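You operate a simulated robot arm through the tools that you are given. There is no shell and no other tool. Be economical: measure what you need, move in short steps, check, and stop when the job is done.

The job below is to be done with a simulated two-armed robot. You get a single attempt, and the scene is never put back.

JOB
On the top of the small bench, fold the grey cloth in half, so that its two short edges meet.

The check looks at the end state, three seconds after you hand in, the way a careful person would. Anything else that was tipped, shoved, dropped, spilled or broken makes it a failure. Flat cloth is picked up by pressing the open fingertips on it (5 to 10 N) and closing them slowly along it; thin cloth reads only 2 to 8 mm in the jaws.

ROBOT AND FRAMES
Two 7-joint arms with two-finger parallel grippers on one trunk, on a base that drives. Base frame: it is fixed to the floor where the robot stands at the start and does not move with it; the origin is under the middle of the robot, x ahead of it, y to its left, z up. Readings come in m, degrees, newtons and seconds.
The left shoulder is at the start at [0.071, 0.156, 1.005], the right one opposite. Places, roughly: top of the small bench [0.7, 0.9, 0.8]. Payload 3.91 kg a hand.
The tool frame of a hand sits at the grasp point between the pads (the TCP): z along the fingers, y along the line on which they close. The tips reach 0.03 m beyond it. The gripper opens to 0.11 m. The fingers are 0.02 m wide and 0.01 m thick; the gripper's body (0.048 by 0.112 m) begins 0.055 m behind the TCP.
Orientation is told as [roll, pitch, yaw] about the base's x, y, z axes, in that order, counted from this pose: with the fingers straight down and closing along the base's y, the tool's x points along the base's -x, its y along +y and its z along -z.

CONTROLS
- The arms move only by the tool send_rows. It takes "left_rows", "right_rows" or both (then of equal length, played together; a hand with none holds still); each is a list of rows, each a list of 3 entries, a list of its own where there are three numbers: the shift along the tool's x, y, z in m, then the turn, a rotation vector about the tool's x, y, z in degrees, then the finger opening in m, from 0 to 0.11. In form: [[[tx, ty, tz], [wx, wy, wz], gripper], ...]. A call has 1 to 8 rows; each row shifts and turns the commanded pose from where the row before left it, along the tool's axes as they then stand. A row lasts 0.2 s, in which the tool goes at most 0.05 m and 8.6 degrees; a call with a longer step from one row to the next is refused whole, and so is a gripper value outside its range. Where a pose cannot be reached the arm comes as near as it can. A force on the tool above 40 N (or 10 N above the force at the start of the call, whichever is more), or a blocked arm, ends the call early, and 0.2 s more pass. The fingers move at their own pace (about 0.108 m/s each) and stop on an object; they squeeze with about 26 N. The grip force told is the motor's: it shows also when the fingers shut on nothing. Time passes only in rows, and 0.2 s behind the last, so rows that do not move let the fingers close. It gives the time, the measured TCP pose, the force on the tool (base axes), the opening and the grip force at its end, in the units of the frame above (readings bear some noise), with the torque about the TCP (base axes, N m) and any sound that the robot's microphone picked up, and new pictures: "views" is both (left out), scene, wrist or none (wrist: the cameras of the hands that moved).
- Cameras (640 x 400 px; columns grow to the right, rows downward): "scene" is now at [0.1128, 0.0089, 1.219]; the picture's right is [0.13, -0.99, 0.00], its down [-0.66, -0.09, -0.75] and it looks along [0.74, 0.10, -0.67] (base axes); focal length 273 px, centre (320, 200). "left" rides on the left gripper at [0.072, -0.017, -0.103] in its tool frame; the picture's right is [0.23, 0.97, 0.00], its down [-0.76, 0.18, -0.62] and it looks along [-0.61, 0.14, 0.78] (tool axes); focal length 222 px, centre (320, 200). "right" rides on the right gripper at [0.072, 0.017, -0.103] in its tool frame; the picture's right is [-0.23, 0.97, 0.00], its down [-0.76, -0.18, -0.62] and it looks along [-0.61, -0.14, 0.78] (tool axes); focal length 222 px, centre (320, 200). There is no depth. A picture from a camera that has moved, and an enlarged one, comes with that camera's place and axes in the base frame and with its lens. The place of the scene camera against the robot may be out by one fixed shift of up to 0.025 m in any direction.
- raise_lower(by): slides the trunk up (or, below 0, down) by that many m; the arms and the scene camera ride with it, the base frame stays. It gives what a move gives, with no picture.
- drive_base(legs): drives the robot by 1 to 6 legs, each [ahead, left, turn to the left] in m, m and degrees, along the robot's own axes; the way and the turn of a leg run together, so that a leg with both is an arc; at most 1.5 m and 180 degrees a leg. The arms and the cameras ride along, it lands a little off, and it stops where it bumps. It gives what a move gives, and a new picture of the scene camera.
- pan_tilt(pan, tilt): turns the head with the scene camera to pan (to the left, within 86 degrees either way) and tilt (down, from -29 to 69), counted from straight ahead of the robot. It gives what a move gives, and a new picture of the scene camera.
- close_up(camera, box): a new picture of the part [left, top, right, bottom] of that camera's present view, enlarged. No time passes.
- close_job(): hands the job in; it is judged then, once.

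Work in short steps. Places have to be worked out from the pictures, the camera data and where the tool is seen: move nearer, look again, correct. Check each grasp and each placing, and mend what went wrong. You have 120 turns and 260 pictures in all, those below and enlarged ones among them. Open the grippers and draw the arms clear of the work before you hand the job in, unless the task says otherwise; then end with one line.

The tools are called after "Call:" as name(argument=value, ...) on one line, values as JSON. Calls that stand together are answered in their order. send_rows: Moves the arms, as the interface text tells. Its arguments: {"type":"object","properties":{"left_rows":{"type":"array"},"right_rows":{"type":"array"},"views":{"type":"string","enum":["both","scene","wrist","none"]}},"required":[]} The other tools are called the same way: raise_lower (by) slides the trunk up or down; drive_base (legs) drives the base; pan_tilt (pan, tilt) turns the head that bears the scene camera; close_up (camera, box) takes an enlarged picture of a part of a camera's view; close_job () hands the job in.

At the start:

```text
clock: 0.0
left_tcp_pos: [0.7275, 0.506, 0.936]
left_orientation: [0.1, 0.0, 0.0]
left_ft_force: [-0.1, 0.1, -0.1]
left_wrist_torque: [0.0, -0.02, 0.03]
left_gripper_width: 0.1101
left_finger_force: 0.1
right_tcp_pos: [0.8569, -0.2292, 0.9627]
right_orientation: [-0.1, 0.1, -0.1]
right_ft_force: [0.3, 0.2, 0.1]
right_wrist_torque: [0.01, -0.02, -0.01]
right_gripper_width: 0.1097
right_finger_force: 0.1
trunk travel left (down, up): [-0.45, 0.49]
robot x, y, heading: [-0.0016, -0.0022, 0.0]
head pan, tilt: [7.4, 41.7]
```

scene: 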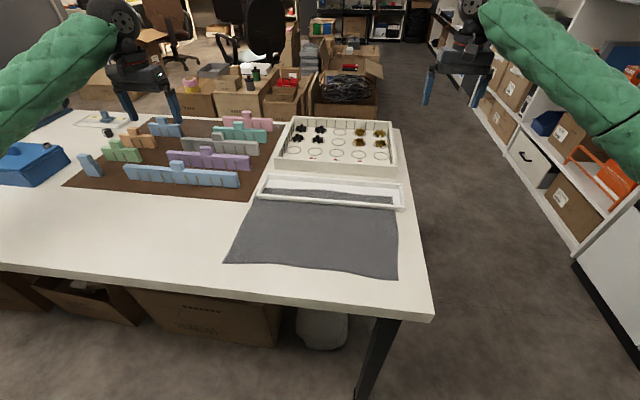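
right: 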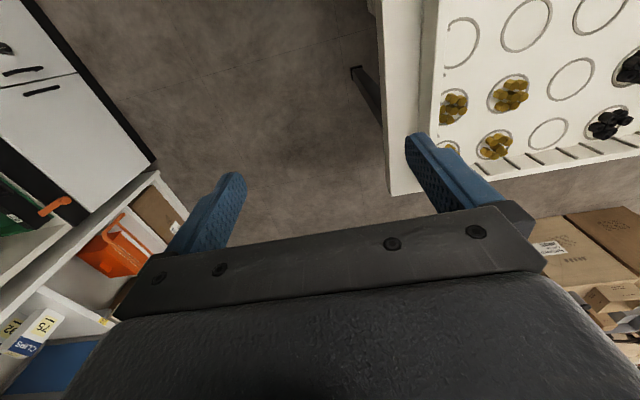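
left: 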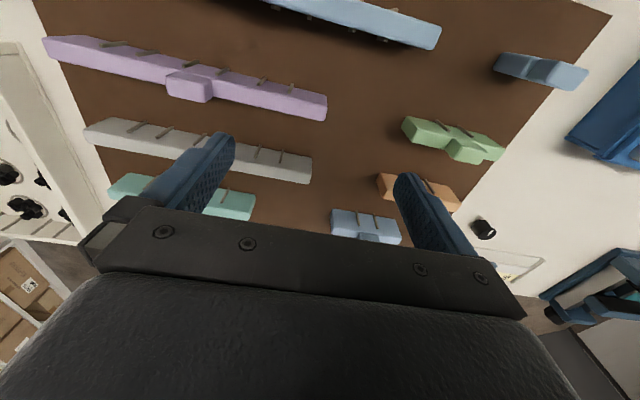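

The picture shows a grey cloth on the bench's near right corner, with something like a white frame lying on its far edge. I'll take a close look at that, then pan left to check the rest of the bench and for any other cloth.

Call:
close_up(camera="scene", box=[210, 100, 440, 300])

Call:
pan_tilt(pan=60, tilt=35)

```text
2.00 times, centred on (325, 200) of scene
camera zoom: at [0.1128, 0.0089, 1.219], right [0.13, -0.99, 0.0], down [-0.66, -0.09, -0.75], along [0.74, 0.1, -0.67], focal length 546 px, centre (310, 200)
```

zoom: 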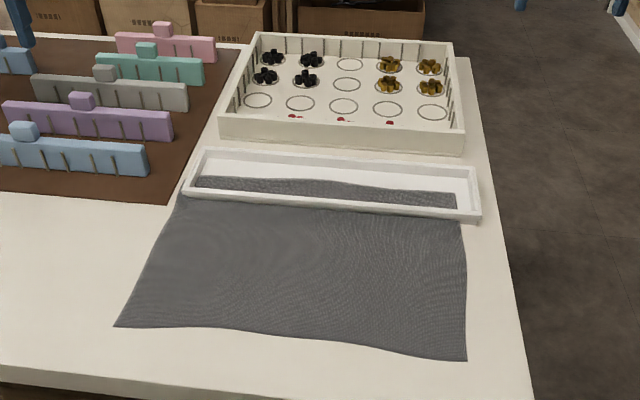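

```text
clock: 1.2
left_tcp_pos: [0.7277, 0.5063, 0.9357]
left_orientation: [0.0, 0.0, 0.0]
left_ft_force: [0.1, 0.5, -0.3]
left_wrist_torque: [0.01, -0.03, -0.02]
left_gripper_width: 0.1097
left_finger_force: 0.0
right_tcp_pos: [0.8564, -0.2298, 0.9644]
right_orientation: [0.0, 0.1, -0.1]
right_ft_force: [-0.9, 0.0, -0.1]
right_wrist_torque: [0.0, 0.02, -0.01]
right_gripper_width: 0.1102
right_finger_force: 0.0
trunk travel left (down, up): [-0.45, 0.49]
robot x, y, heading: [0.0035, -0.0006, 0.1]
head pan, tilt: [60.0, 35.0]
camera scene: at [0.0737, 0.0744, 1.2291], right [0.87, -0.5, 0.0], down [-0.29, -0.5, -0.82], along [0.41, 0.71, -0.57], focal length 273 px, centre (320, 200)
```

scene: 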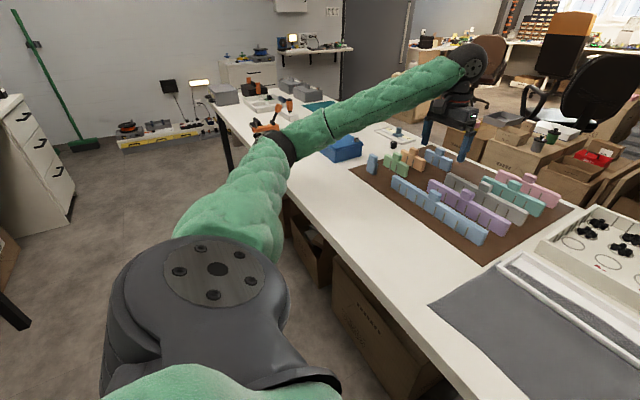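

The table holding the cloth is the bench. I need to know whether the white frame lies on the cloth, so I'll tilt the head down towards it.

Call:
pan_tilt(pan=7, tilt=48)

Call:
close_up(camera="scene", box=[240, 110, 340, 172])

Call:
close_up(camera="scene", box=[320, 110, 420, 172])

```text
clock: 2.4
left_tcp_pos: [0.7281, 0.5053, 0.9364]
left_orientation: [0.0, 0.0, 0.0]
left_ft_force: [0.6, -0.5, -1.2]
left_wrist_torque: [-0.01, 0.0, 0.0]
left_gripper_width: 0.1102
left_finger_force: 0.0
right_tcp_pos: [0.8563, -0.2303, 0.9651]
right_orientation: [0.0, 0.0, 0.0]
right_ft_force: [-0.4, -0.4, 0.4]
right_wrist_torque: [-0.02, 0.04, 0.03]
right_gripper_width: 0.1101
right_finger_force: 0.0
trunk travel left (down, up): [-0.45, 0.49]
robot x, y, heading: [-0.0013, -0.001, 0.1]
head pan, tilt: [7.0, 48.0]
camera scene: at [0.1079, 0.0078, 1.2101], right [0.12, -0.99, 0.0], down [-0.74, -0.09, -0.67], along [0.66, 0.08, -0.74], focal length 273 px, centre (320, 200)
```

scene: 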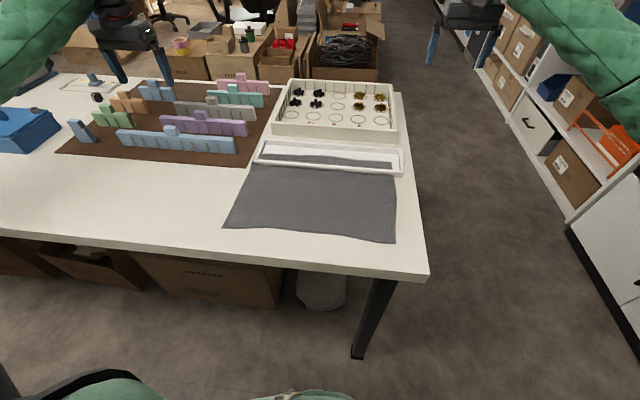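

```text
6.40 times, centred on (290, 141) of scene
camera zoom: at [0.1079, 0.0078, 1.2101], right [0.12, -0.99, 0.0], down [-0.74, -0.09, -0.67], along [0.66, 0.08, -0.74], focal length 1746 px, centre (512, 578)
```

zoom: 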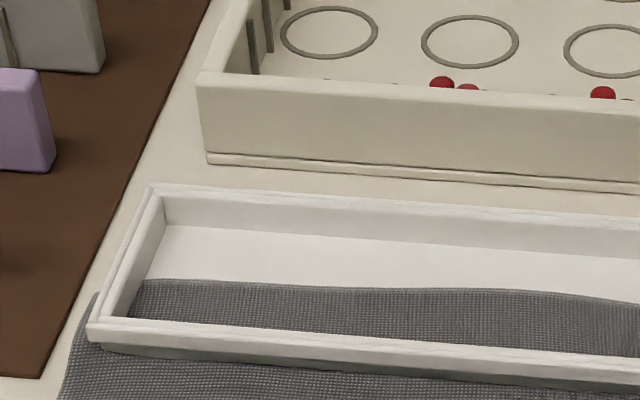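

```text
6.40 times, centred on (370, 141) of scene
camera zoom: at [0.1079, 0.0078, 1.2101], right [0.12, -0.99, 0.0], down [-0.74, -0.09, -0.67], along [0.66, 0.08, -0.74], focal length 1746 px, centre (0, 578)
```

zoom: 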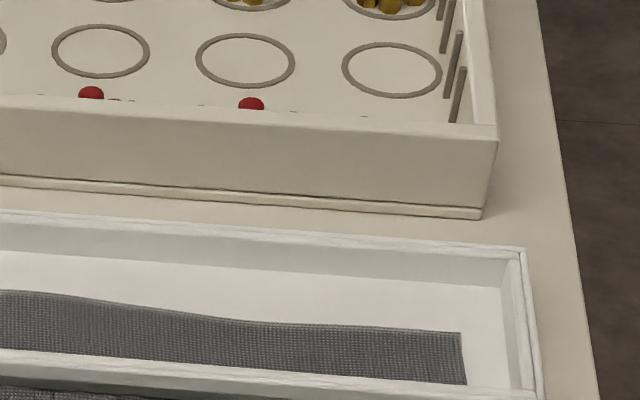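

The white piece is an open frame lying over the far ~4 cm of the cloth. The cloth is about 0.31 m along y and 0.22 m along x, so the short edges are the left and right ones. Most of it is too close for the hands, so I'll back up about 0.22 m.

Call:
drive_base(legs=[[-0.22, 0, 0]])

```text
clock: 4.1
left_tcp_pos: [0.5047, 0.508, 0.9374]
left_orientation: [-0.1, 0.0, 0.0]
left_ft_force: [-1.0, -0.1, 0.2]
left_wrist_torque: [0.0, -0.01, 0.04]
left_gripper_width: 0.11
left_finger_force: 0.0
right_tcp_pos: [0.6343, -0.2284, 0.9646]
right_orientation: [-0.1, -0.1, 0.1]
right_ft_force: [0.4, 0.1, -0.2]
right_wrist_torque: [0.01, -0.03, 0.0]
right_gripper_width: 0.11
right_finger_force: 0.1
trunk travel left (down, up): [-0.45, 0.49]
robot x, y, heading: [-0.2207, -0.0035, -0.0]
head pan, tilt: [7.0, 48.0]
camera scene: at [-0.115, 0.0078, 1.2103], right [0.12, -0.99, 0.0], down [-0.74, -0.09, -0.67], along [0.66, 0.08, -0.74], focal length 273 px, centre (320, 200)
```

scene: 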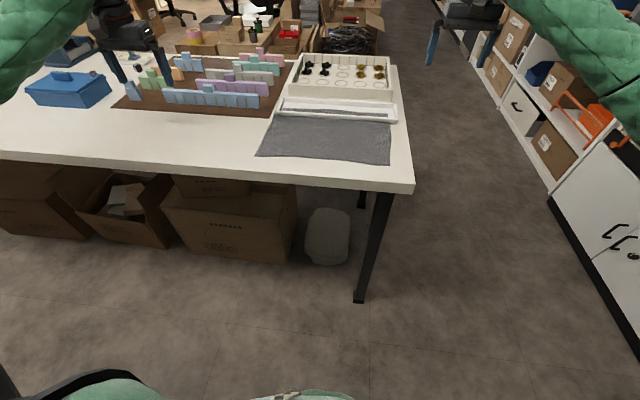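

The robot is back 0.22 m. I'll bring the right hand over the near part of the cloth so its wrist camera can look at the frame.

Call:
send_rows(right_rows=[[[0.026, 0.029, 0], [0, 0, 0], 0.11], [[0.026, 0.029, 0], [0, 0, 0], 0.11], [[0.026, 0.029, 0], [0, 0, 0], 0.11], [[0.026, 0.029, 0], [0, 0, 0], 0.11], [[0.026, 0.029, 0], [0, 0, 0], 0.11], [[0.026, 0.029, 0], [0, 0, 0], 0.11], [[0.026, 0.029, 0], [0, 0, 0], 0.11], [[0.026, 0.029, 0], [0, 0, 0], 0.11]])

Call:
pan_tilt(pan=2, tilt=35)

```text
clock: 5.9
left_tcp_pos: [0.5069, 0.5081, 0.9359]
left_orientation: [0.0, 0.0, 0.0]
left_ft_force: [0.5, -0.2, 1.0]
left_wrist_torque: [-0.05, -0.03, 0.01]
left_gripper_width: 0.11
left_finger_force: 0.0
right_tcp_pos: [0.4237, 0.0003, 0.9647]
right_orientation: [0.0, 0.1, -0.1]
right_ft_force: [-0.8, 0.5, -0.6]
right_wrist_torque: [0.02, 0.01, -0.02]
right_gripper_width: 0.1099
right_finger_force: 0.1
trunk travel left (down, up): [-0.45, 0.49]
robot x, y, heading: [-0.224, 0.0019, -0.2]
head pan, tilt: [7.0, 48.0]
camera scene: at [-0.1137, 0.0084, 1.2101], right [0.12, -0.99, 0.0], down [-0.74, -0.09, -0.67], along [0.66, 0.08, -0.74], focal length 273 px, centre (320, 200)
camera right: at [0.3506, 0.0173, 1.0678], right [0.23, 0.97, 0.0], down [0.76, -0.18, 0.62], along [0.61, -0.14, -0.78], focal length 222 px, centre (320, 200)
```

scene: 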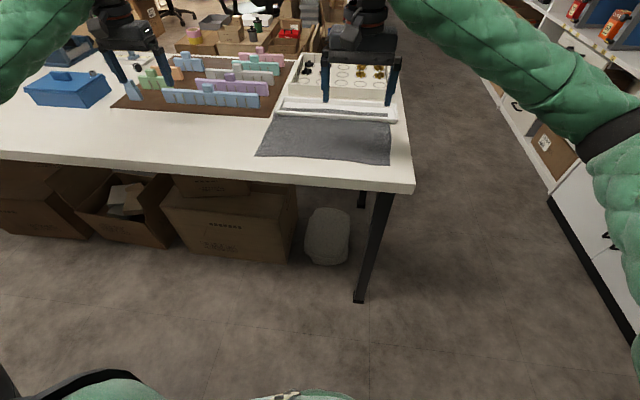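
right: 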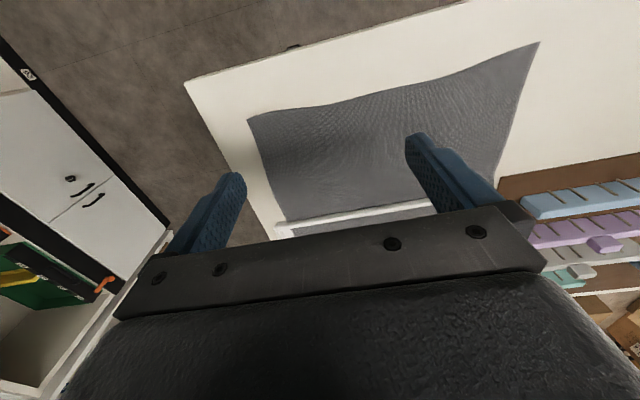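

```text
clock: 6.7
left_tcp_pos: [0.5065, 0.5069, 0.9372]
left_orientation: [0.0, 0.0, 0.0]
left_ft_force: [0.6, -0.2, -0.5]
left_wrist_torque: [0.0, 0.03, 0.01]
left_gripper_width: 0.1102
left_finger_force: 0.0
right_tcp_pos: [0.4239, 0.0007, 0.9658]
right_orientation: [0.1, -0.1, 0.1]
right_ft_force: [-0.6, 0.1, -0.4]
right_wrist_torque: [0.02, -0.03, 0.04]
right_gripper_width: 0.1097
right_finger_force: 0.2
trunk travel left (down, up): [-0.45, 0.49]
robot x, y, heading: [-0.2266, -0.0003, 0.2]
head pan, tilt: [2.0, 35.0]
camera scene: at [-0.1039, 0.0016, 1.229], right [0.04, -1.0, 0.0], down [-0.57, -0.02, -0.82], along [0.82, 0.03, -0.57], focal length 273 px, centre (320, 200)
```

scene: 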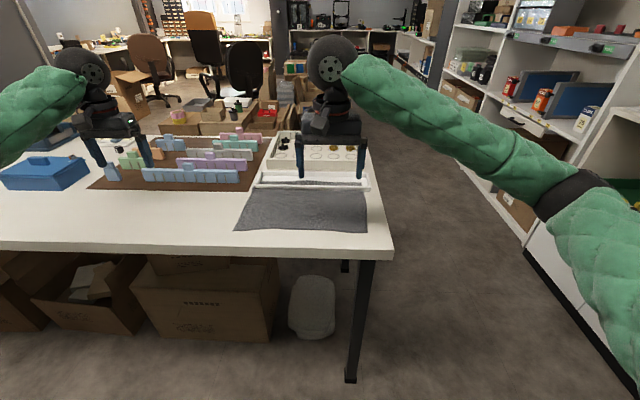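

From the wrist camera, the cloth corners are at about (.42,-.09) and (.415,.22), the frame's near wall is at x≈.59–.61, and the bench's near edge is at x≈.367. The fold runs along y, so it works better standing at the bench's right end facing +y. From there both hands can take the far (left) corners and bring them towards the robot. I'll raise the trunk for clearance, then drive around.

Call:
raise_lower(by=0.15)

Call:
drive_base(legs=[[0, -0.68, 0]])

```text
clock: 8.4
left_tcp_pos: [0.5064, 0.507, 1.0857]
left_orientation: [-0.1, 0.0, 0.0]
left_ft_force: [0.2, 1.0, -0.3]
left_wrist_torque: [0.03, 0.01, -0.01]
left_gripper_width: 0.1097
left_finger_force: 0.1
right_tcp_pos: [0.4242, 0.0001, 1.1147]
right_orientation: [0.1, 0.0, 0.1]
right_ft_force: [0.6, 0.1, -0.1]
right_wrist_torque: [-0.03, -0.02, 0.0]
right_gripper_width: 0.1099
right_finger_force: 0.0
trunk travel left (down, up): [-0.6, 0.34]
robot x, y, heading: [-0.219, 0.0003, -0.0]
head pan, tilt: [2.0, 35.0]
```

```text
clock: 12.2
left_tcp_pos: [0.5055, -0.1739, 1.0861]
left_orientation: [0.0, 0.0, 0.3]
left_ft_force: [-0.9, 0.1, 0.1]
left_wrist_torque: [0.0, -0.01, 0.02]
left_gripper_width: 0.1098
left_finger_force: 0.1
right_tcp_pos: [0.4261, -0.6809, 1.1141]
right_orientation: [-0.1, 0.1, 0.3]
right_ft_force: [-0.3, -0.1, -0.8]
right_wrist_torque: [0.03, 0.01, 0.02]
right_gripper_width: 0.1099
right_finger_force: 0.0
trunk travel left (down, up): [-0.6, 0.34]
robot x, y, heading: [-0.2186, -0.6826, 0.2]
head pan, tilt: [2.0, 35.0]
camera scene: at [-0.1013, -0.683, 1.3791], right [0.04, -1.0, 0.0], down [-0.57, -0.02, -0.82], along [0.82, 0.03, -0.57], focal length 273 px, centre (320, 200)
```

scene: 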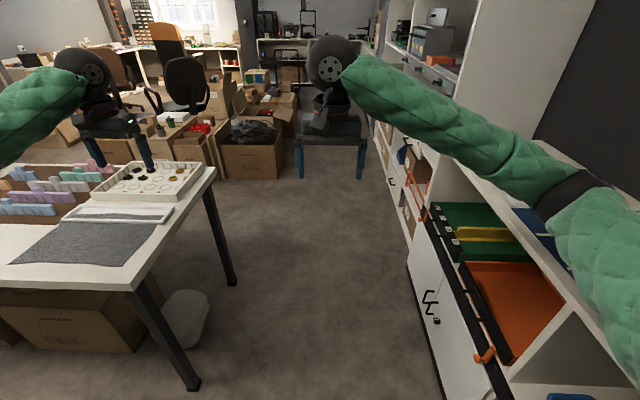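

The cabinet face is at y≈-1.23, which leaves enough aisle. I'll turn left 90° and then sidestep to x≈0.48.

Call:
drive_base(legs=[[0, 0, 90], [0, -0.7, 0]])

Call:
pan_tilt(pan=0, tilt=48)

```text
clock: 19.9
left_tcp_pos: [-0.0186, 0.0432, 1.086]
left_orientation: [0.1, 0.0, 89.9]
left_ft_force: [0.3, -0.1, -0.6]
left_wrist_torque: [0.01, 0.02, 0.03]
left_gripper_width: 0.1101
left_finger_force: 0.0
right_tcp_pos: [0.4896, -0.0401, 1.1143]
right_orientation: [0.1, 0.0, 89.9]
right_ft_force: [0.3, 0.1, 0.0]
right_wrist_torque: [-0.01, 0.02, -0.01]
right_gripper_width: 0.1102
right_finger_force: 0.1
trunk travel left (down, up): [-0.6, 0.34]
robot x, y, heading: [0.4893, -0.687, 89.7]
head pan, tilt: [2.0, 35.0]
camera scene: at [0.4635, -0.5478, 1.3791], right [1.0, 0.03, 0.0], down [0.02, -0.57, -0.82], along [-0.03, 0.82, -0.57], focal length 273 px, centre (320, 200)
```

scene: 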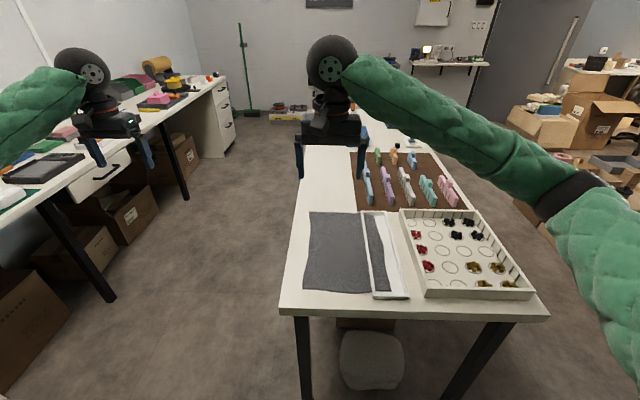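

```text
clock: 20.6
left_tcp_pos: [-0.0191, 0.043, 1.0863]
left_orientation: [-0.1, 0.0, 90.0]
left_ft_force: [-0.3, -0.2, 0.1]
left_wrist_torque: [-0.01, 0.01, 0.0]
left_gripper_width: 0.1099
left_finger_force: 0.0
right_tcp_pos: [0.4879, -0.0403, 1.1136]
right_orientation: [0.1, 0.0, 89.9]
right_ft_force: [0.3, 0.1, 0.1]
right_wrist_torque: [0.0, -0.01, 0.05]
right_gripper_width: 0.1099
right_finger_force: 0.0
trunk travel left (down, up): [-0.6, 0.34]
robot x, y, heading: [0.4905, -0.6859, 89.8]
head pan, tilt: [0.0, 48.0]
camera scene: at [0.4657, -0.557, 1.3601], right [1.0, 0.0, 0.0], down [0.0, -0.74, -0.67], along [0.0, 0.67, -0.74], focal length 273 px, centre (320, 200)
```

scene: 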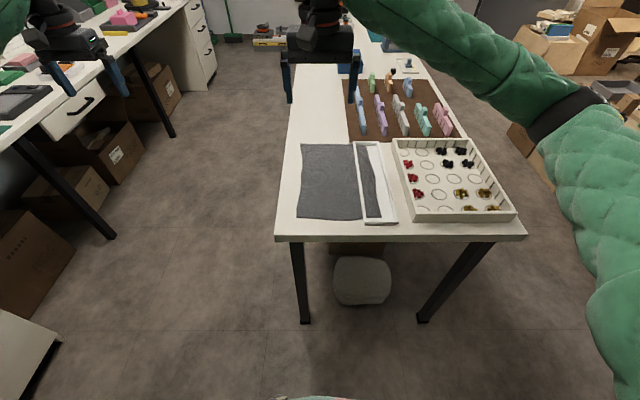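

I'm now at the bench's right end facing +y. I'll zoom in on the frame and cloth from here.

Call:
close_up(camera="scene", box=[280, 125, 420, 240])

Call:
raise_lower(by=-0.1)

Call:
send_rows(right_rows=[[[0.02, -0.03, 0], [0, 0, 0], 0.11], [[0.02, -0.03, 0], [0, 0, 0], 0.11], [[0.02, -0.03, 0], [0, 0, 0], 0.11]], views="wrist")

```text
3.48 times, centred on (350, 182) of scene
camera zoom: at [0.4657, -0.557, 1.3601], right [1.0, 0.0, 0.0], down [0.0, -0.74, -0.67], along [0.0, 0.67, -0.74], focal length 949 px, centre (216, 261)
```

zoom: 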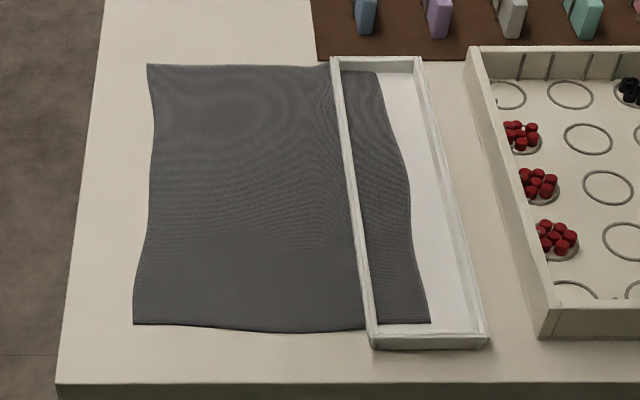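

```text
clock: 21.9
left_tcp_pos: [-0.0187, 0.0445, 0.9867]
left_orientation: [0.0, 0.0, 90.0]
left_ft_force: [0.5, -0.8, -0.5]
left_wrist_torque: [0.01, -0.01, 0.05]
left_gripper_width: 0.1101
left_finger_force: 0.2
right_tcp_pos: [0.4886, -0.0394, 1.014]
right_orientation: [0.1, 0.0, 89.8]
right_ft_force: [-0.2, -0.6, 0.8]
right_wrist_torque: [-0.02, 0.01, 0.01]
right_gripper_width: 0.1099
right_finger_force: 0.0
trunk travel left (down, up): [-0.5, 0.44]
robot x, y, heading: [0.4863, -0.6832, 90.1]
head pan, tilt: [0.0, 48.0]
```

```text
clock: 22.8
left_tcp_pos: [-0.0176, 0.0441, 0.9879]
left_orientation: [0.1, 0.0, 90.0]
left_ft_force: [0.6, 0.8, 0.2]
left_wrist_torque: [0.03, 0.05, -0.01]
left_gripper_width: 0.1098
left_finger_force: 0.0
right_tcp_pos: [0.5791, -0.1027, 1.0129]
right_orientation: [0.0, 0.0, 89.8]
right_ft_force: [1.4, -0.1, 0.4]
right_wrist_torque: [-0.01, 0.0, 0.02]
right_gripper_width: 0.1098
right_finger_force: 0.1
trunk travel left (down, up): [-0.5, 0.44]
robot x, y, heading: [0.4904, -0.6864, 90.2]
head pan, tilt: [0.0, 48.0]
camera right: at [0.5619, -0.1748, 1.1179], right [-0.97, 0.23, 0.0], down [0.18, 0.76, 0.62], along [0.14, 0.61, -0.78], focal length 222 px, centre (320, 200)
```

right: 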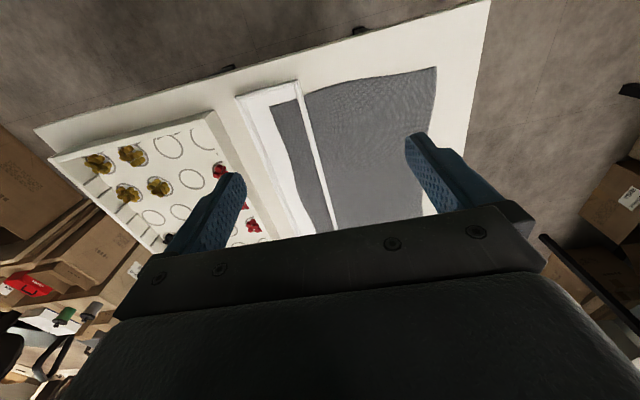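

It's an open frame lying across the last ~5 cm of the cloth, with its near long wall at x≈.605. The plan is for the right hand to lift the frame slightly by that wall while the left hand draws the cloth out. First I'll put the right hand above the wall, partly closed.

Call:
send_rows(right_rows=[[[-0.033, -0.007, 0.02], [0, 0, 0], 0.06], [[-0.033, -0.007, 0.02], [0, 0, 0], 0.06], [[-0.033, -0.007, 0.02], [0, 0, 0], 0.06], [[-0.033, -0.007, 0.02], [0, 0, 0], 0.06]], views="wrist")

Call:
close_up(camera="scene", box=[280, 85, 440, 240])

```text
clock: 23.8
left_tcp_pos: [-0.0187, 0.0453, 0.9862]
left_orientation: [0.0, 0.1, 89.8]
left_ft_force: [-0.1, 0.0, -0.2]
left_wrist_torque: [-0.01, 0.01, 0.01]
left_gripper_width: 0.11
left_finger_force: 0.1
right_tcp_pos: [0.6057, 0.032, 0.9331]
right_orientation: [0.0, 0.0, 89.9]
right_ft_force: [0.7, 0.0, 0.3]
right_wrist_torque: [0.01, -0.02, 0.02]
right_gripper_width: 0.0599
right_finger_force: 0.0
trunk travel left (down, up): [-0.5, 0.44]
robot x, y, heading: [0.4849, -0.6847, 89.9]
head pan, tilt: [0.0, 48.0]
camera right: at [0.5884, -0.0406, 1.0364], right [-0.97, 0.23, 0.0], down [0.18, 0.76, 0.62], along [0.14, 0.61, -0.78], focal length 222 px, centre (320, 200)
```

right: 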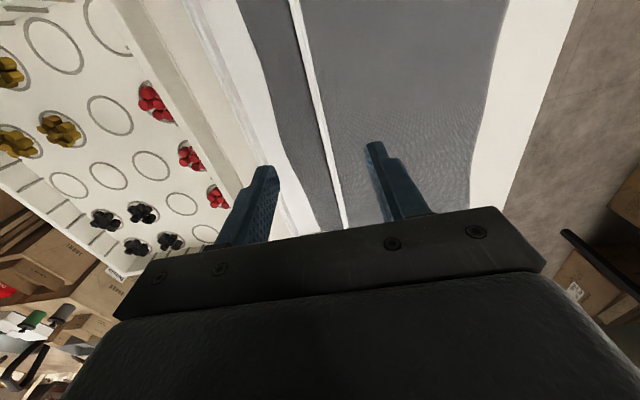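

```text
2.58 times, centred on (360, 162) of scene
camera zoom: at [0.466, -0.5564, 1.26], right [1.0, 0.0, 0.0], down [0.0, -0.74, -0.67], along [0.0, 0.67, -0.74], focal length 704 px, centre (217, 297)
```

zoom: 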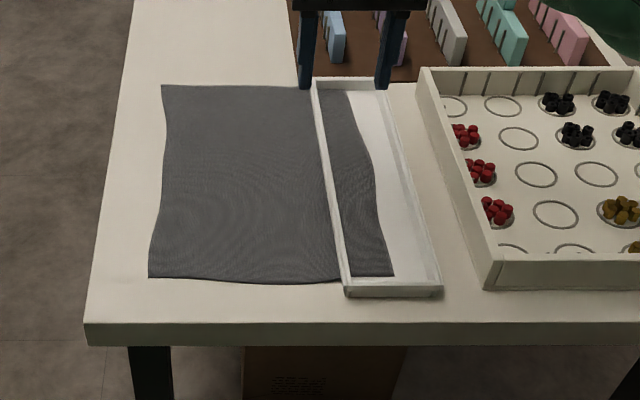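

The wall at y≈.03 is at x≈.605, centred between the fingers. I'll lower carefully.

Call:
send_rows(right_rows=[[[0, 0, 0.02], [0, 0, 0], 0.06], [[0, 0, 0.02], [0, 0, 0], 0.06], [[0, 0, 0.02], [0, 0, 0], 0.06], [[0, 0, 0.01], [0, 0, 0], 0.06], [[0, 0, 0], [0, 0, 0], 0.06]], views="both")

Call:
close_up(camera="scene", box=[320, 120, 400, 170])

```text
clock: 24.9
left_tcp_pos: [-0.0188, 0.0434, 0.9854]
left_orientation: [-0.1, 0.0, 89.9]
left_ft_force: [0.0, -0.2, 0.3]
left_wrist_torque: [-0.02, -0.02, -0.02]
left_gripper_width: 0.1102
left_finger_force: 0.0
right_tcp_pos: [0.6069, 0.0328, 0.8629]
right_orientation: [-0.1, 0.0, 89.9]
right_ft_force: [-0.4, 0.3, 0.1]
right_wrist_torque: [0.0, -0.02, -0.02]
right_gripper_width: 0.0601
right_finger_force: 0.1
trunk travel left (down, up): [-0.5, 0.44]
robot x, y, heading: [0.4901, -0.6814, 89.7]
head pan, tilt: [0.0, 48.0]
camera scene: at [0.466, -0.557, 1.2601], right [1.0, 0.0, 0.0], down [0.0, -0.74, -0.67], along [0.0, 0.67, -0.74], focal length 273 px, centre (320, 200)
camera right: at [0.5885, -0.04, 0.9664], right [-0.97, 0.23, 0.0], down [0.18, 0.76, 0.62], along [0.14, 0.61, -0.78], focal length 222 px, centre (320, 200)
```

scene: 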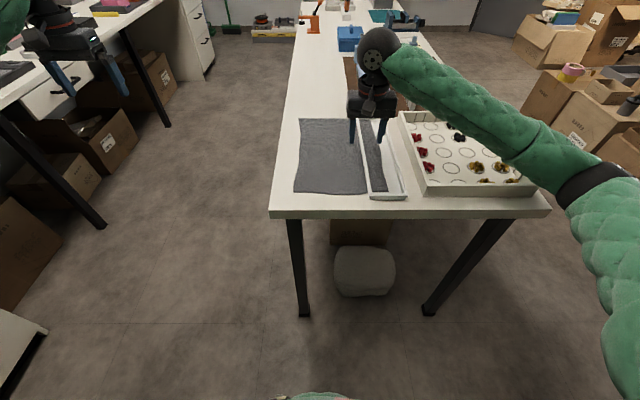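
right: 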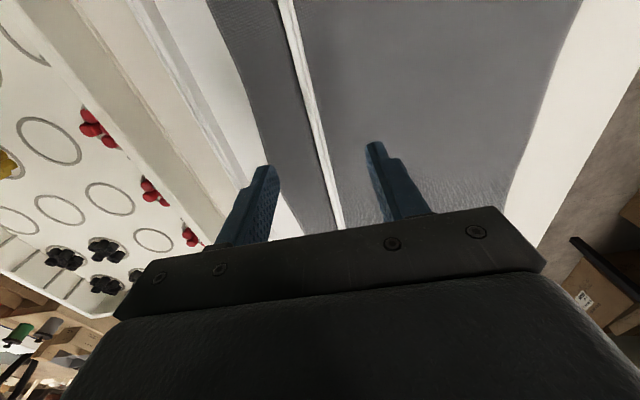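

```text
8.00 times, centred on (360, 145) of scene
camera zoom: at [0.466, -0.557, 1.2601], right [1.0, 0.0, 0.0], down [0.0, -0.74, -0.67], along [0.0, 0.67, -0.74], focal length 2183 px, centre (0, 640)
```

zoom: 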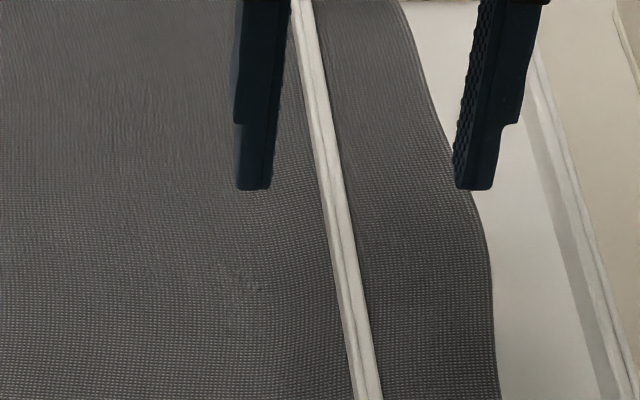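

Both fingers straddle the wall. I'll lower a little more in small steps and watch the force.

Call:
send_rows(right_rows=[[[0, 0, 0.008], [0, 0, 0], 0.06], [[0, 0, 0.006], [0, 0, 0], 0.06], [[0, 0, 0.004], [0, 0, 0], 0.06], [[0, 0, 0], [0, 0, 0], 0.06]], views="none")

Call:
close_up(camera="scene", box=[320, 120, 400, 170])

```text
clock: 25.9
left_tcp_pos: [-0.0183, 0.044, 0.986]
left_orientation: [0.0, 0.0, 89.9]
left_ft_force: [0.1, -0.3, -0.5]
left_wrist_torque: [0.01, -0.03, -0.01]
left_gripper_width: 0.1099
left_finger_force: 0.0
right_tcp_pos: [0.6064, 0.0323, 0.847]
right_orientation: [0.1, 0.0, 89.9]
right_ft_force: [-0.5, -0.2, 0.1]
right_wrist_torque: [0.03, 0.0, 0.02]
right_gripper_width: 0.0598
right_finger_force: 0.0
trunk travel left (down, up): [-0.5, 0.44]
robot x, y, heading: [0.4888, -0.6825, 90.0]
head pan, tilt: [0.0, 48.0]
```

```text
8.00 times, centred on (360, 145) of scene
camera zoom: at [0.466, -0.5572, 1.2601], right [1.0, 0.0, 0.0], down [0.0, -0.74, -0.67], along [0.0, 0.67, -0.74], focal length 2183 px, centre (0, 640)
```

zoom: 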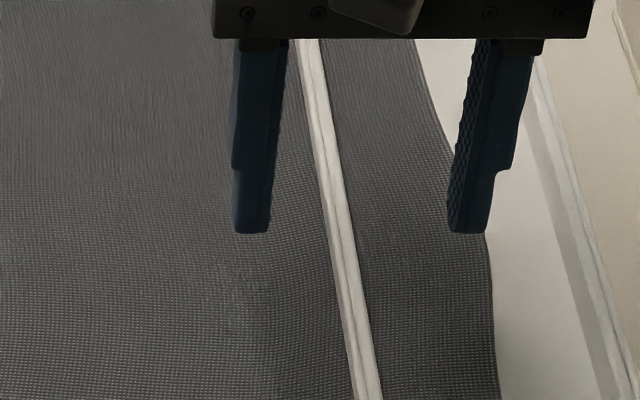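

No contact yet. I'll shift 3 mm towards -x to centre on the wall and lower until the tips are just above the cloth.

Call:
send_rows(right_rows=[[[0, 0.003, 0.004], [0, 0, 0], 0.06], [[0, 0, 0.004], [0, 0, 0], 0.06], [[0, 0, 0.003], [0, 0, 0], 0.06], [[0, 0, 0], [0, 0, 0], 0.06]], views="none")

Call:
close_up(camera="scene", box=[320, 120, 400, 170])

Call:
close_up(camera="right", box=[220, 120, 460, 270])

```text
clock: 26.9
left_tcp_pos: [-0.019, 0.0437, 0.9863]
left_orientation: [0.0, 0.0, 89.9]
left_ft_force: [-0.2, -0.6, -0.9]
left_wrist_torque: [0.0, -0.03, -0.05]
left_gripper_width: 0.1103
left_finger_force: 0.2
right_tcp_pos: [0.604, 0.0314, 0.835]
right_orientation: [0.0, 0.0, 89.9]
right_ft_force: [0.3, 0.0, -0.2]
right_wrist_torque: [-0.02, -0.01, 0.02]
right_gripper_width: 0.0601
right_finger_force: 0.1
trunk travel left (down, up): [-0.5, 0.44]
robot x, y, heading: [0.4885, -0.6853, 89.9]
head pan, tilt: [0.0, 48.0]
```

```text
8.00 times, centred on (360, 145) of scene
camera zoom: at [0.466, -0.5571, 1.2601], right [1.0, 0.0, 0.0], down [0.0, -0.74, -0.67], along [0.0, 0.67, -0.74], focal length 2183 px, centre (0, 640)
```

zoom: 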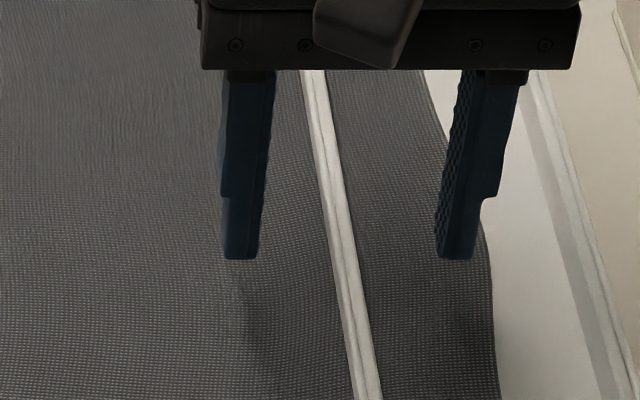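

```text
2.67 times, centred on (340, 195) of right
camera zoom: at [0.5866, -0.0404, 0.9386], right [-0.97, 0.23, 0.0], down [0.18, 0.76, 0.62], along [0.14, 0.61, -0.78], focal length 592 px, centre (267, 213)
```

zoom: 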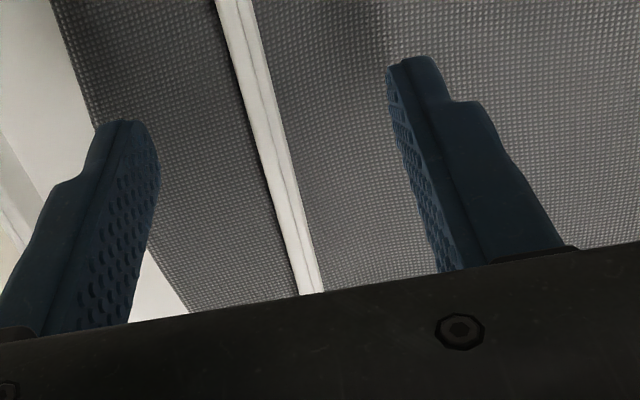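

Tips are at ≈.805 and still clear of the cloth, so I'll keep lowering.

Call:
send_rows(right_rows=[[[0, 0, 0.003], [0, 0, 0], 0.06], [[0, 0, 0.003], [0, 0, 0], 0.06], [[0, 0, 0.003], [0, 0, 0], 0.06], [[0, 0, 0], [0, 0, 0], 0.06]], views="none")

Call:
close_up(camera="scene", box=[320, 120, 400, 170])

```text
clock: 27.9
left_tcp_pos: [-0.018, 0.0447, 0.9861]
left_orientation: [0.1, 0.0, 90.0]
left_ft_force: [-0.3, -0.1, -0.1]
left_wrist_torque: [0.02, -0.02, -0.01]
left_gripper_width: 0.1101
left_finger_force: 0.2
right_tcp_pos: [0.6027, 0.0323, 0.8254]
right_orientation: [0.1, 0.0, 90.0]
right_ft_force: [0.6, -0.2, 0.1]
right_wrist_torque: [0.02, 0.01, -0.01]
right_gripper_width: 0.0599
right_finger_force: 0.0
trunk travel left (down, up): [-0.5, 0.44]
robot x, y, heading: [0.4862, -0.685, 89.8]
head pan, tilt: [0.0, 48.0]
```

```text
8.00 times, centred on (360, 145) of scene
camera zoom: at [0.466, -0.5571, 1.2601], right [1.0, 0.0, 0.0], down [0.0, -0.74, -0.67], along [0.0, 0.67, -0.74], focal length 2183 px, centre (0, 640)
```

zoom: 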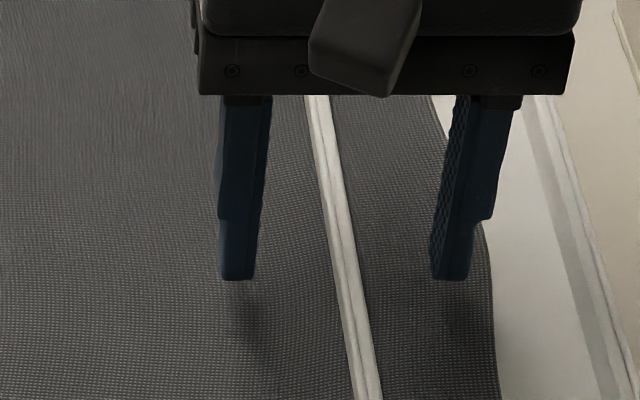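

Well centred on the wall, and the finger shadows are closing in. I'll go down about 9 mm more.

Call:
send_rows(right_rows=[[[0, 0, 0.003], [0, 0, 0], 0.06], [[0, 0, 0.003], [0, 0, 0], 0.06], [[0, 0, 0.003], [0, 0, 0], 0.06], [[0, 0, 0], [0, 0, 0], 0.06]], views="none")

Call:
close_up(camera="scene", box=[320, 120, 400, 170])

```text
clock: 28.9
left_tcp_pos: [-0.0189, 0.044, 0.9867]
left_orientation: [0.0, 0.0, 89.9]
left_ft_force: [0.5, 0.6, 0.1]
left_wrist_torque: [0.0, 0.0, -0.01]
left_gripper_width: 0.11
left_finger_force: 0.1
right_tcp_pos: [0.6014, 0.0327, 0.8171]
right_orientation: [0.0, 0.0, 89.9]
right_ft_force: [-0.4, 1.0, -1.1]
right_wrist_torque: [0.02, 0.01, -0.01]
right_gripper_width: 0.0601
right_finger_force: 0.1
trunk travel left (down, up): [-0.5, 0.44]
robot x, y, heading: [0.4865, -0.6867, 90.0]
head pan, tilt: [0.0, 48.0]
```

```text
8.00 times, centred on (360, 145) of scene
camera zoom: at [0.466, -0.5571, 1.2601], right [1.0, 0.0, 0.0], down [0.0, -0.74, -0.67], along [0.0, 0.67, -0.74], focal length 2183 px, centre (0, 640)
```

zoom: 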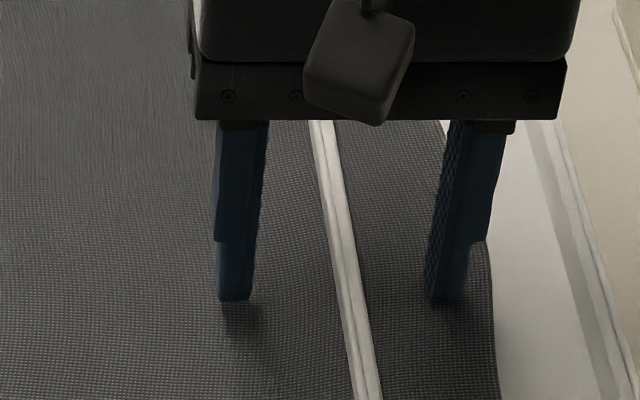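

Almost touching. I'll drop 4 mm more with a 2 mm shift to +x, then close gently on the wall.

Call:
send_rows(right_rows=[[[0, -0.003, 0.002], [0, 0, 0], 0.06], [[0, 0, 0.002], [0, 0, 0], 0.06], [[0, 0, 0], [0, 0, 0], 0.04], [[0, 0, 0], [0, 0, 0], 0.025], [[0, 0, 0], [0, 0, 0], 0.015]], views="none")

Call:
close_up(camera="scene", box=[320, 120, 400, 170])

```text
clock: 30.1
left_tcp_pos: [-0.0193, 0.0422, 0.9878]
left_orientation: [0.1, -0.2, 89.9]
left_ft_force: [0.2, -0.2, -0.3]
left_wrist_torque: [0.0, 0.01, 0.01]
left_gripper_width: 0.11
left_finger_force: 0.1
right_tcp_pos: [0.6059, 0.0323, 0.8157]
right_orientation: [0.0, -0.3, 89.9]
right_ft_force: [-1.5, 2.7, 13.3]
right_wrist_torque: [0.05, -0.17, 0.03]
right_gripper_width: 0.0139
right_finger_force: 0.1
trunk travel left (down, up): [-0.5, 0.44]
robot x, y, heading: [0.4865, -0.6796, 89.7]
head pan, tilt: [0.0, 48.0]
```

```text
8.00 times, centred on (360, 145) of scene
camera zoom: at [0.4652, -0.5593, 1.2606], right [1.0, 0.0, 0.0], down [0.0, -0.74, -0.67], along [0.0, 0.67, -0.74], focal length 2183 px, centre (0, 640)
```

zoom: 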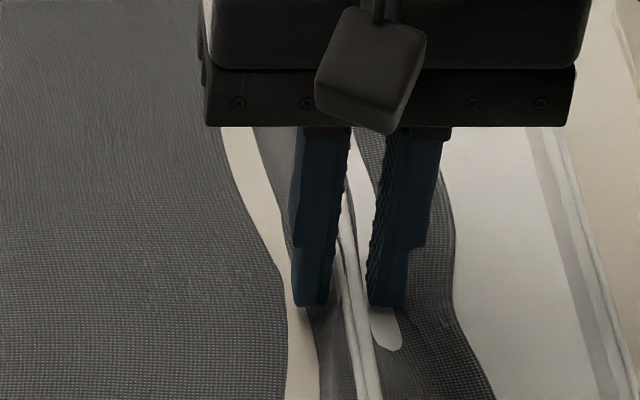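

The fingers reached the table (13 N) and dragged the cloth along. A white streak shows, so I'll look wider before moving anything.

Call:
close_up(camera="scene", box=[270, 95, 430, 220])

Call:
close_up(camera="right", box=[100, 0, 640, 300])

```text
3.20 times, centred on (350, 158) of scene
camera zoom: at [0.4652, -0.5593, 1.2606], right [1.0, 0.0, 0.0], down [0.0, -0.74, -0.67], along [0.0, 0.67, -0.74], focal length 873 px, centre (224, 336)
```

zoom: 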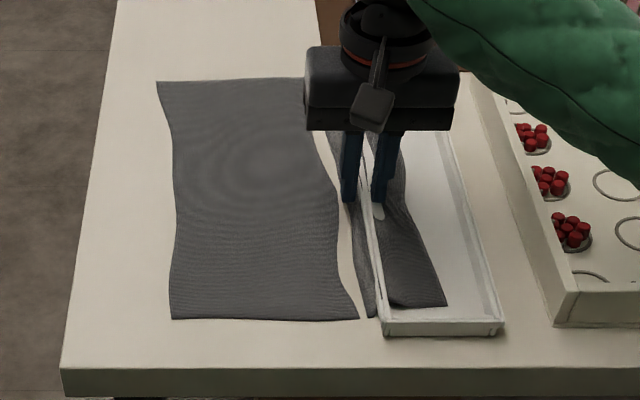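

```text
1.19 times, centred on (370, 150) of right
camera zoom: at [0.5888, -0.0415, 0.9195], right [-0.97, 0.23, 0.0], down [0.18, 0.76, 0.63], along [0.14, 0.61, -0.78], focal length 263 px, centre (261, 259)
```

zoom: 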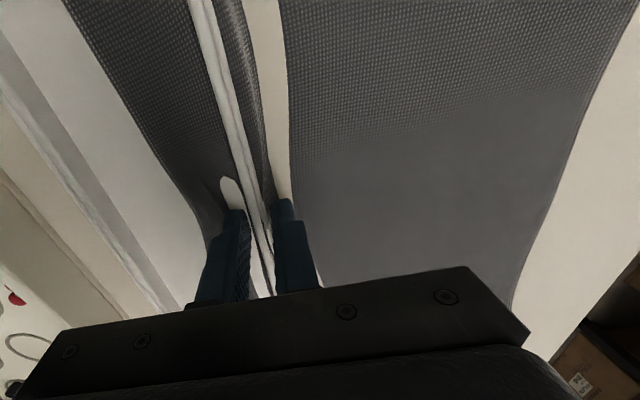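

The cloth may have been pressed into the table surface or bunched by the fingers. I'll relieve the pressure by lifting straight up a little with the fingers slightly wider, then look.

Call:
send_rows(right_rows=[[[0, 0, -0.004], [0, 0, 0], 0.018], [[0, 0, -0.004], [0, 0, 0], 0.022], [[0, 0, -0.004], [0, 0, 0], 0.025], [[0, 0, 0], [0, 0, 0], 0.025]], views="none")

Call:
close_up(camera="scene", box=[270, 95, 430, 220])

Call:
close_up(camera="scene", box=[330, 130, 400, 180])

```text
clock: 31.1
left_tcp_pos: [-0.0183, 0.042, 0.988]
left_orientation: [0.0, -0.1, 89.9]
left_ft_force: [0.9, -0.4, 1.0]
left_wrist_torque: [-0.03, -0.02, 0.0]
left_gripper_width: 0.11
left_finger_force: 0.0
right_tcp_pos: [0.6068, 0.0299, 0.8264]
right_orientation: [0.0, -0.1, 89.9]
right_ft_force: [-0.9, 0.5, 0.0]
right_wrist_torque: [-0.03, -0.04, -0.01]
right_gripper_width: 0.0251
right_finger_force: 0.1
trunk travel left (down, up): [-0.5, 0.44]
robot x, y, heading: [0.4884, -0.6846, 90.2]
head pan, tilt: [0.0, 48.0]
```

```text
3.20 times, centred on (350, 158) of scene
camera zoom: at [0.4657, -0.5601, 1.2602], right [1.0, 0.0, 0.0], down [0.0, -0.74, -0.67], along [0.0, 0.67, -0.74], focal length 873 px, centre (224, 336)
```

zoom: 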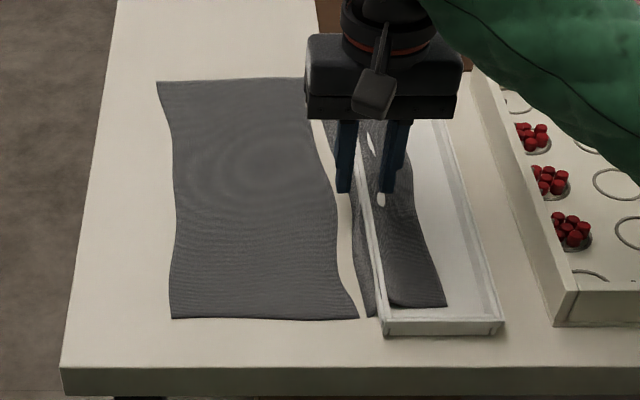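

```text
8.00 times, centred on (365, 155) of scene
camera zoom: at [0.4657, -0.5601, 1.2602], right [1.0, 0.0, 0.0], down [0.0, -0.74, -0.67], along [0.0, 0.67, -0.74], focal length 2183 px, centre (-40, 560)
```

zoom: 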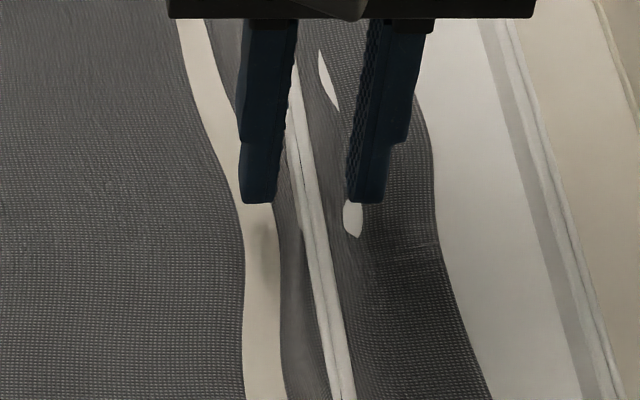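

The pressure is off. The cloth seems to have sunk or bunched beside the wall where the fingertips pressed. Tips are ~1 cm above the table now, so I'll close on the wall at this height without touching the cloth.

Call:
send_rows(right_rows=[[[0, 0, 0], [0, 0, 0], 0.015], [[0, 0, 0], [0, 0, 0], 0.008], [[0, 0, 0], [0, 0, 0], 0.002], [[0, 0, 0], [0, 0, 0], 0.0]], views="none")

Call:
close_up(camera="scene", box=[330, 130, 400, 180])

```text
clock: 32.1
left_tcp_pos: [-0.0193, 0.0427, 0.988]
left_orientation: [0.0, -0.1, 89.9]
left_ft_force: [-0.1, -0.8, 0.0]
left_wrist_torque: [0.05, -0.04, -0.04]
left_gripper_width: 0.11
left_finger_force: 0.1
right_tcp_pos: [0.607, 0.0313, 0.8265]
right_orientation: [-0.1, -0.1, 90.0]
right_ft_force: [15.6, -13.2, -2.9]
right_wrist_torque: [-0.35, -0.34, 0.3]
right_gripper_width: 0.0062
right_finger_force: 26.1
trunk travel left (down, up): [-0.5, 0.44]
robot x, y, heading: [0.4899, -0.6834, 89.7]
head pan, tilt: [0.0, 48.0]
```

```text
8.00 times, centred on (365, 155) of scene
camera zoom: at [0.4655, -0.5592, 1.2604], right [1.0, 0.0, 0.0], down [0.0, -0.74, -0.67], along [0.0, 0.67, -0.74], focal length 2183 px, centre (-40, 560)
```

zoom: 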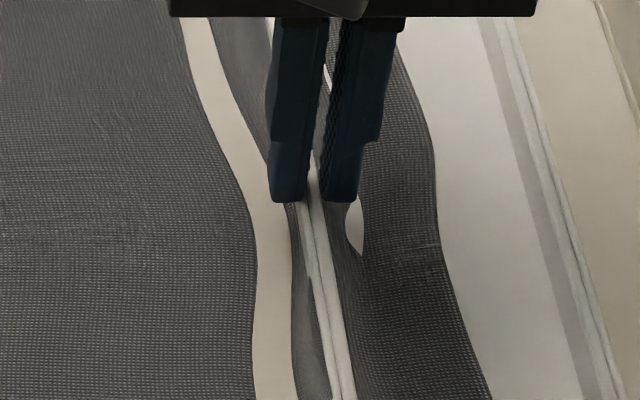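

Gripped at 6 mm, but a side force remains. I'll test a small lift of 4 mm and read the force to see whether the frame comes up.

Call:
send_rows(right_rows=[[[0, -0.001, -0.002], [0, 0, 0], 0.0], [[0, -0.001, -0.002], [0, 0, 0], 0.0], [[0, 0, 0], [0, 0, 0], 0.0]], views="none")

Call:
close_up(camera="scene", box=[270, 95, 430, 220])

```text
clock: 32.6
left_tcp_pos: [-0.0216, 0.0432, 0.9863]
left_orientation: [0.0, -0.1, 89.9]
left_ft_force: [0.6, -0.7, -1.0]
left_wrist_torque: [0.0, 0.04, 0.02]
left_gripper_width: 0.1102
left_finger_force: 0.1
right_tcp_pos: [0.6072, 0.032, 0.8296]
right_orientation: [0.1, -0.2, 89.9]
right_ft_force: [-0.9, 0.8, -8.3]
right_wrist_torque: [-0.18, -0.05, 0.33]
right_gripper_width: 0.0064
right_finger_force: 26.1
trunk travel left (down, up): [-0.5, 0.44]
robot x, y, heading: [0.4876, -0.6867, 89.9]
head pan, tilt: [0.0, 48.0]
stopped in row 2 (right hand): the force on the tool passed its limit at 50 N (the readings are from after the stop); the commanded pose is now the measured one
```

```text
3.20 times, centred on (350, 158) of scene
camera zoom: at [0.4646, -0.559, 1.2602], right [1.0, 0.0, 0.0], down [0.0, -0.74, -0.67], along [0.0, 0.67, -0.74], focal length 873 px, centre (224, 336)
```

zoom: 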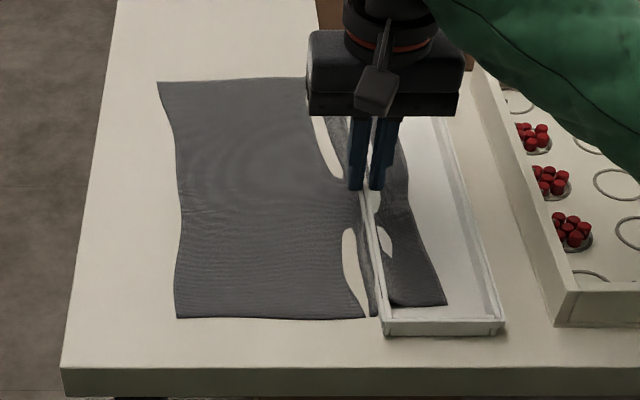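

The streak closed in the middle, so the cloth is whole and had only sunk. The load is now 8 N after the stop. I'll raise by another small step.

Call:
send_rows(right_rows=[[[0, 0, -0.002], [0, 0, 0], 0.0], [[0, 0, -0.002], [0, 0, 0], 0.0], [[0, 0, -0.002], [0, 0, 0], 0.0]], views="none")

Call:
close_up(camera="scene", box=[270, 95, 430, 220])

```text
clock: 33.0
left_tcp_pos: [-0.0195, 0.0432, 0.9864]
left_orientation: [0.0, -0.1, 89.9]
left_ft_force: [0.7, 0.0, 0.2]
left_wrist_torque: [0.0, 0.0, 0.0]
left_gripper_width: 0.1098
left_finger_force: 0.0
right_tcp_pos: [0.6059, 0.0323, 0.829]
right_orientation: [0.2, -0.1, 89.9]
right_ft_force: [-1.5, 3.3, -13.0]
right_wrist_torque: [-0.05, -0.04, 0.38]
right_gripper_width: 0.0064
right_finger_force: 26.1
trunk travel left (down, up): [-0.5, 0.44]
robot x, y, heading: [0.4879, -0.6833, 90.1]
head pan, tilt: [0.0, 48.0]
stopped in row 1 (right hand): the force on the tool passed its limit at 56 N (the readings are from after the stop); the commanded pose is now the measured one
```

```text
3.20 times, centred on (350, 158) of scene
camera zoom: at [0.4644, -0.5589, 1.2602], right [1.0, 0.0, 0.0], down [0.0, -0.74, -0.67], along [0.0, 0.67, -0.74], focal length 873 px, centre (224, 336)
```

zoom: 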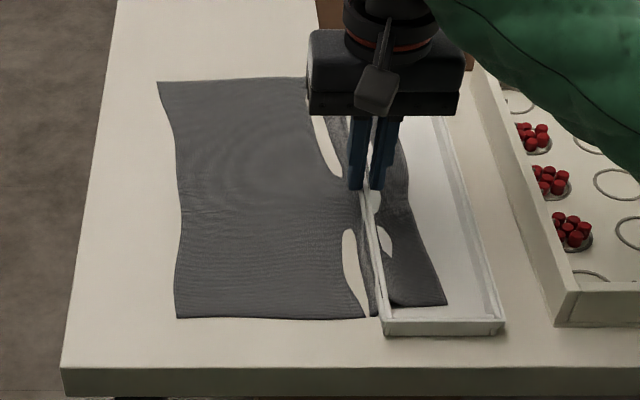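

A 2 mm lift gives over 50 N, so the frame doesn't lift — it seems fixed to the bench. I'll release it, rise clear, and instead draw the cloth out from it towards -x.

Call:
send_rows(right_rows=[[[0, 0, 0], [0, 0, 0], 0.01], [[0, 0, 0], [0, 0, 0], 0.02], [[0, 0, -0.01], [0, 0, 0], 0.03], [[0, 0, -0.03], [0, 0, 0], 0.03], [[0, 0, -0.04], [0, 0, 0], 0.05], [[0, 0, -0.05], [0, 0, 0], 0.05], [[0.01, -0.04, -0.02], [0, 0, 0], 0.05]], views="none")

Call:
close_up(camera="scene", box=[270, 95, 430, 220])

```text
clock: 34.6
left_tcp_pos: [-0.0176, 0.0427, 0.9887]
left_orientation: [0.1, 0.0, 89.9]
left_ft_force: [0.1, -0.5, -0.1]
left_wrist_torque: [0.02, 0.03, 0.01]
left_gripper_width: 0.1102
left_finger_force: 0.1
right_tcp_pos: [0.649, 0.0213, 0.9796]
right_orientation: [0.4, -0.1, 89.9]
right_ft_force: [0.1, 0.1, 0.3]
right_wrist_torque: [0.0, 0.06, 0.0]
right_gripper_width: 0.0502
right_finger_force: 0.0
trunk travel left (down, up): [-0.5, 0.44]
robot x, y, heading: [0.4839, -0.6852, 90.0]
head pan, tilt: [0.0, 48.0]
```

```text
3.20 times, centred on (350, 158) of scene
camera zoom: at [0.4679, -0.558, 1.2602], right [1.0, 0.0, 0.0], down [0.0, -0.74, -0.67], along [0.0, 0.67, -0.74], focal length 873 px, centre (224, 336)
```

zoom: 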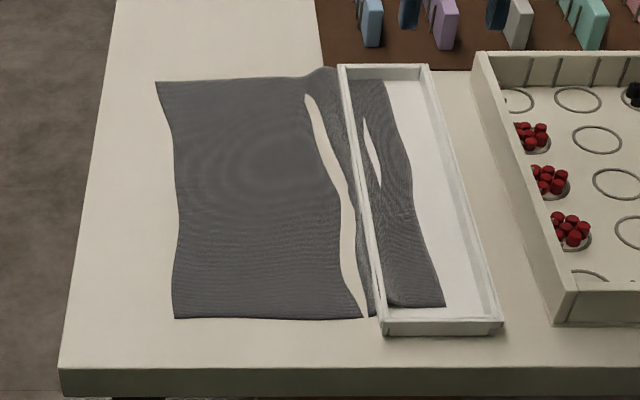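

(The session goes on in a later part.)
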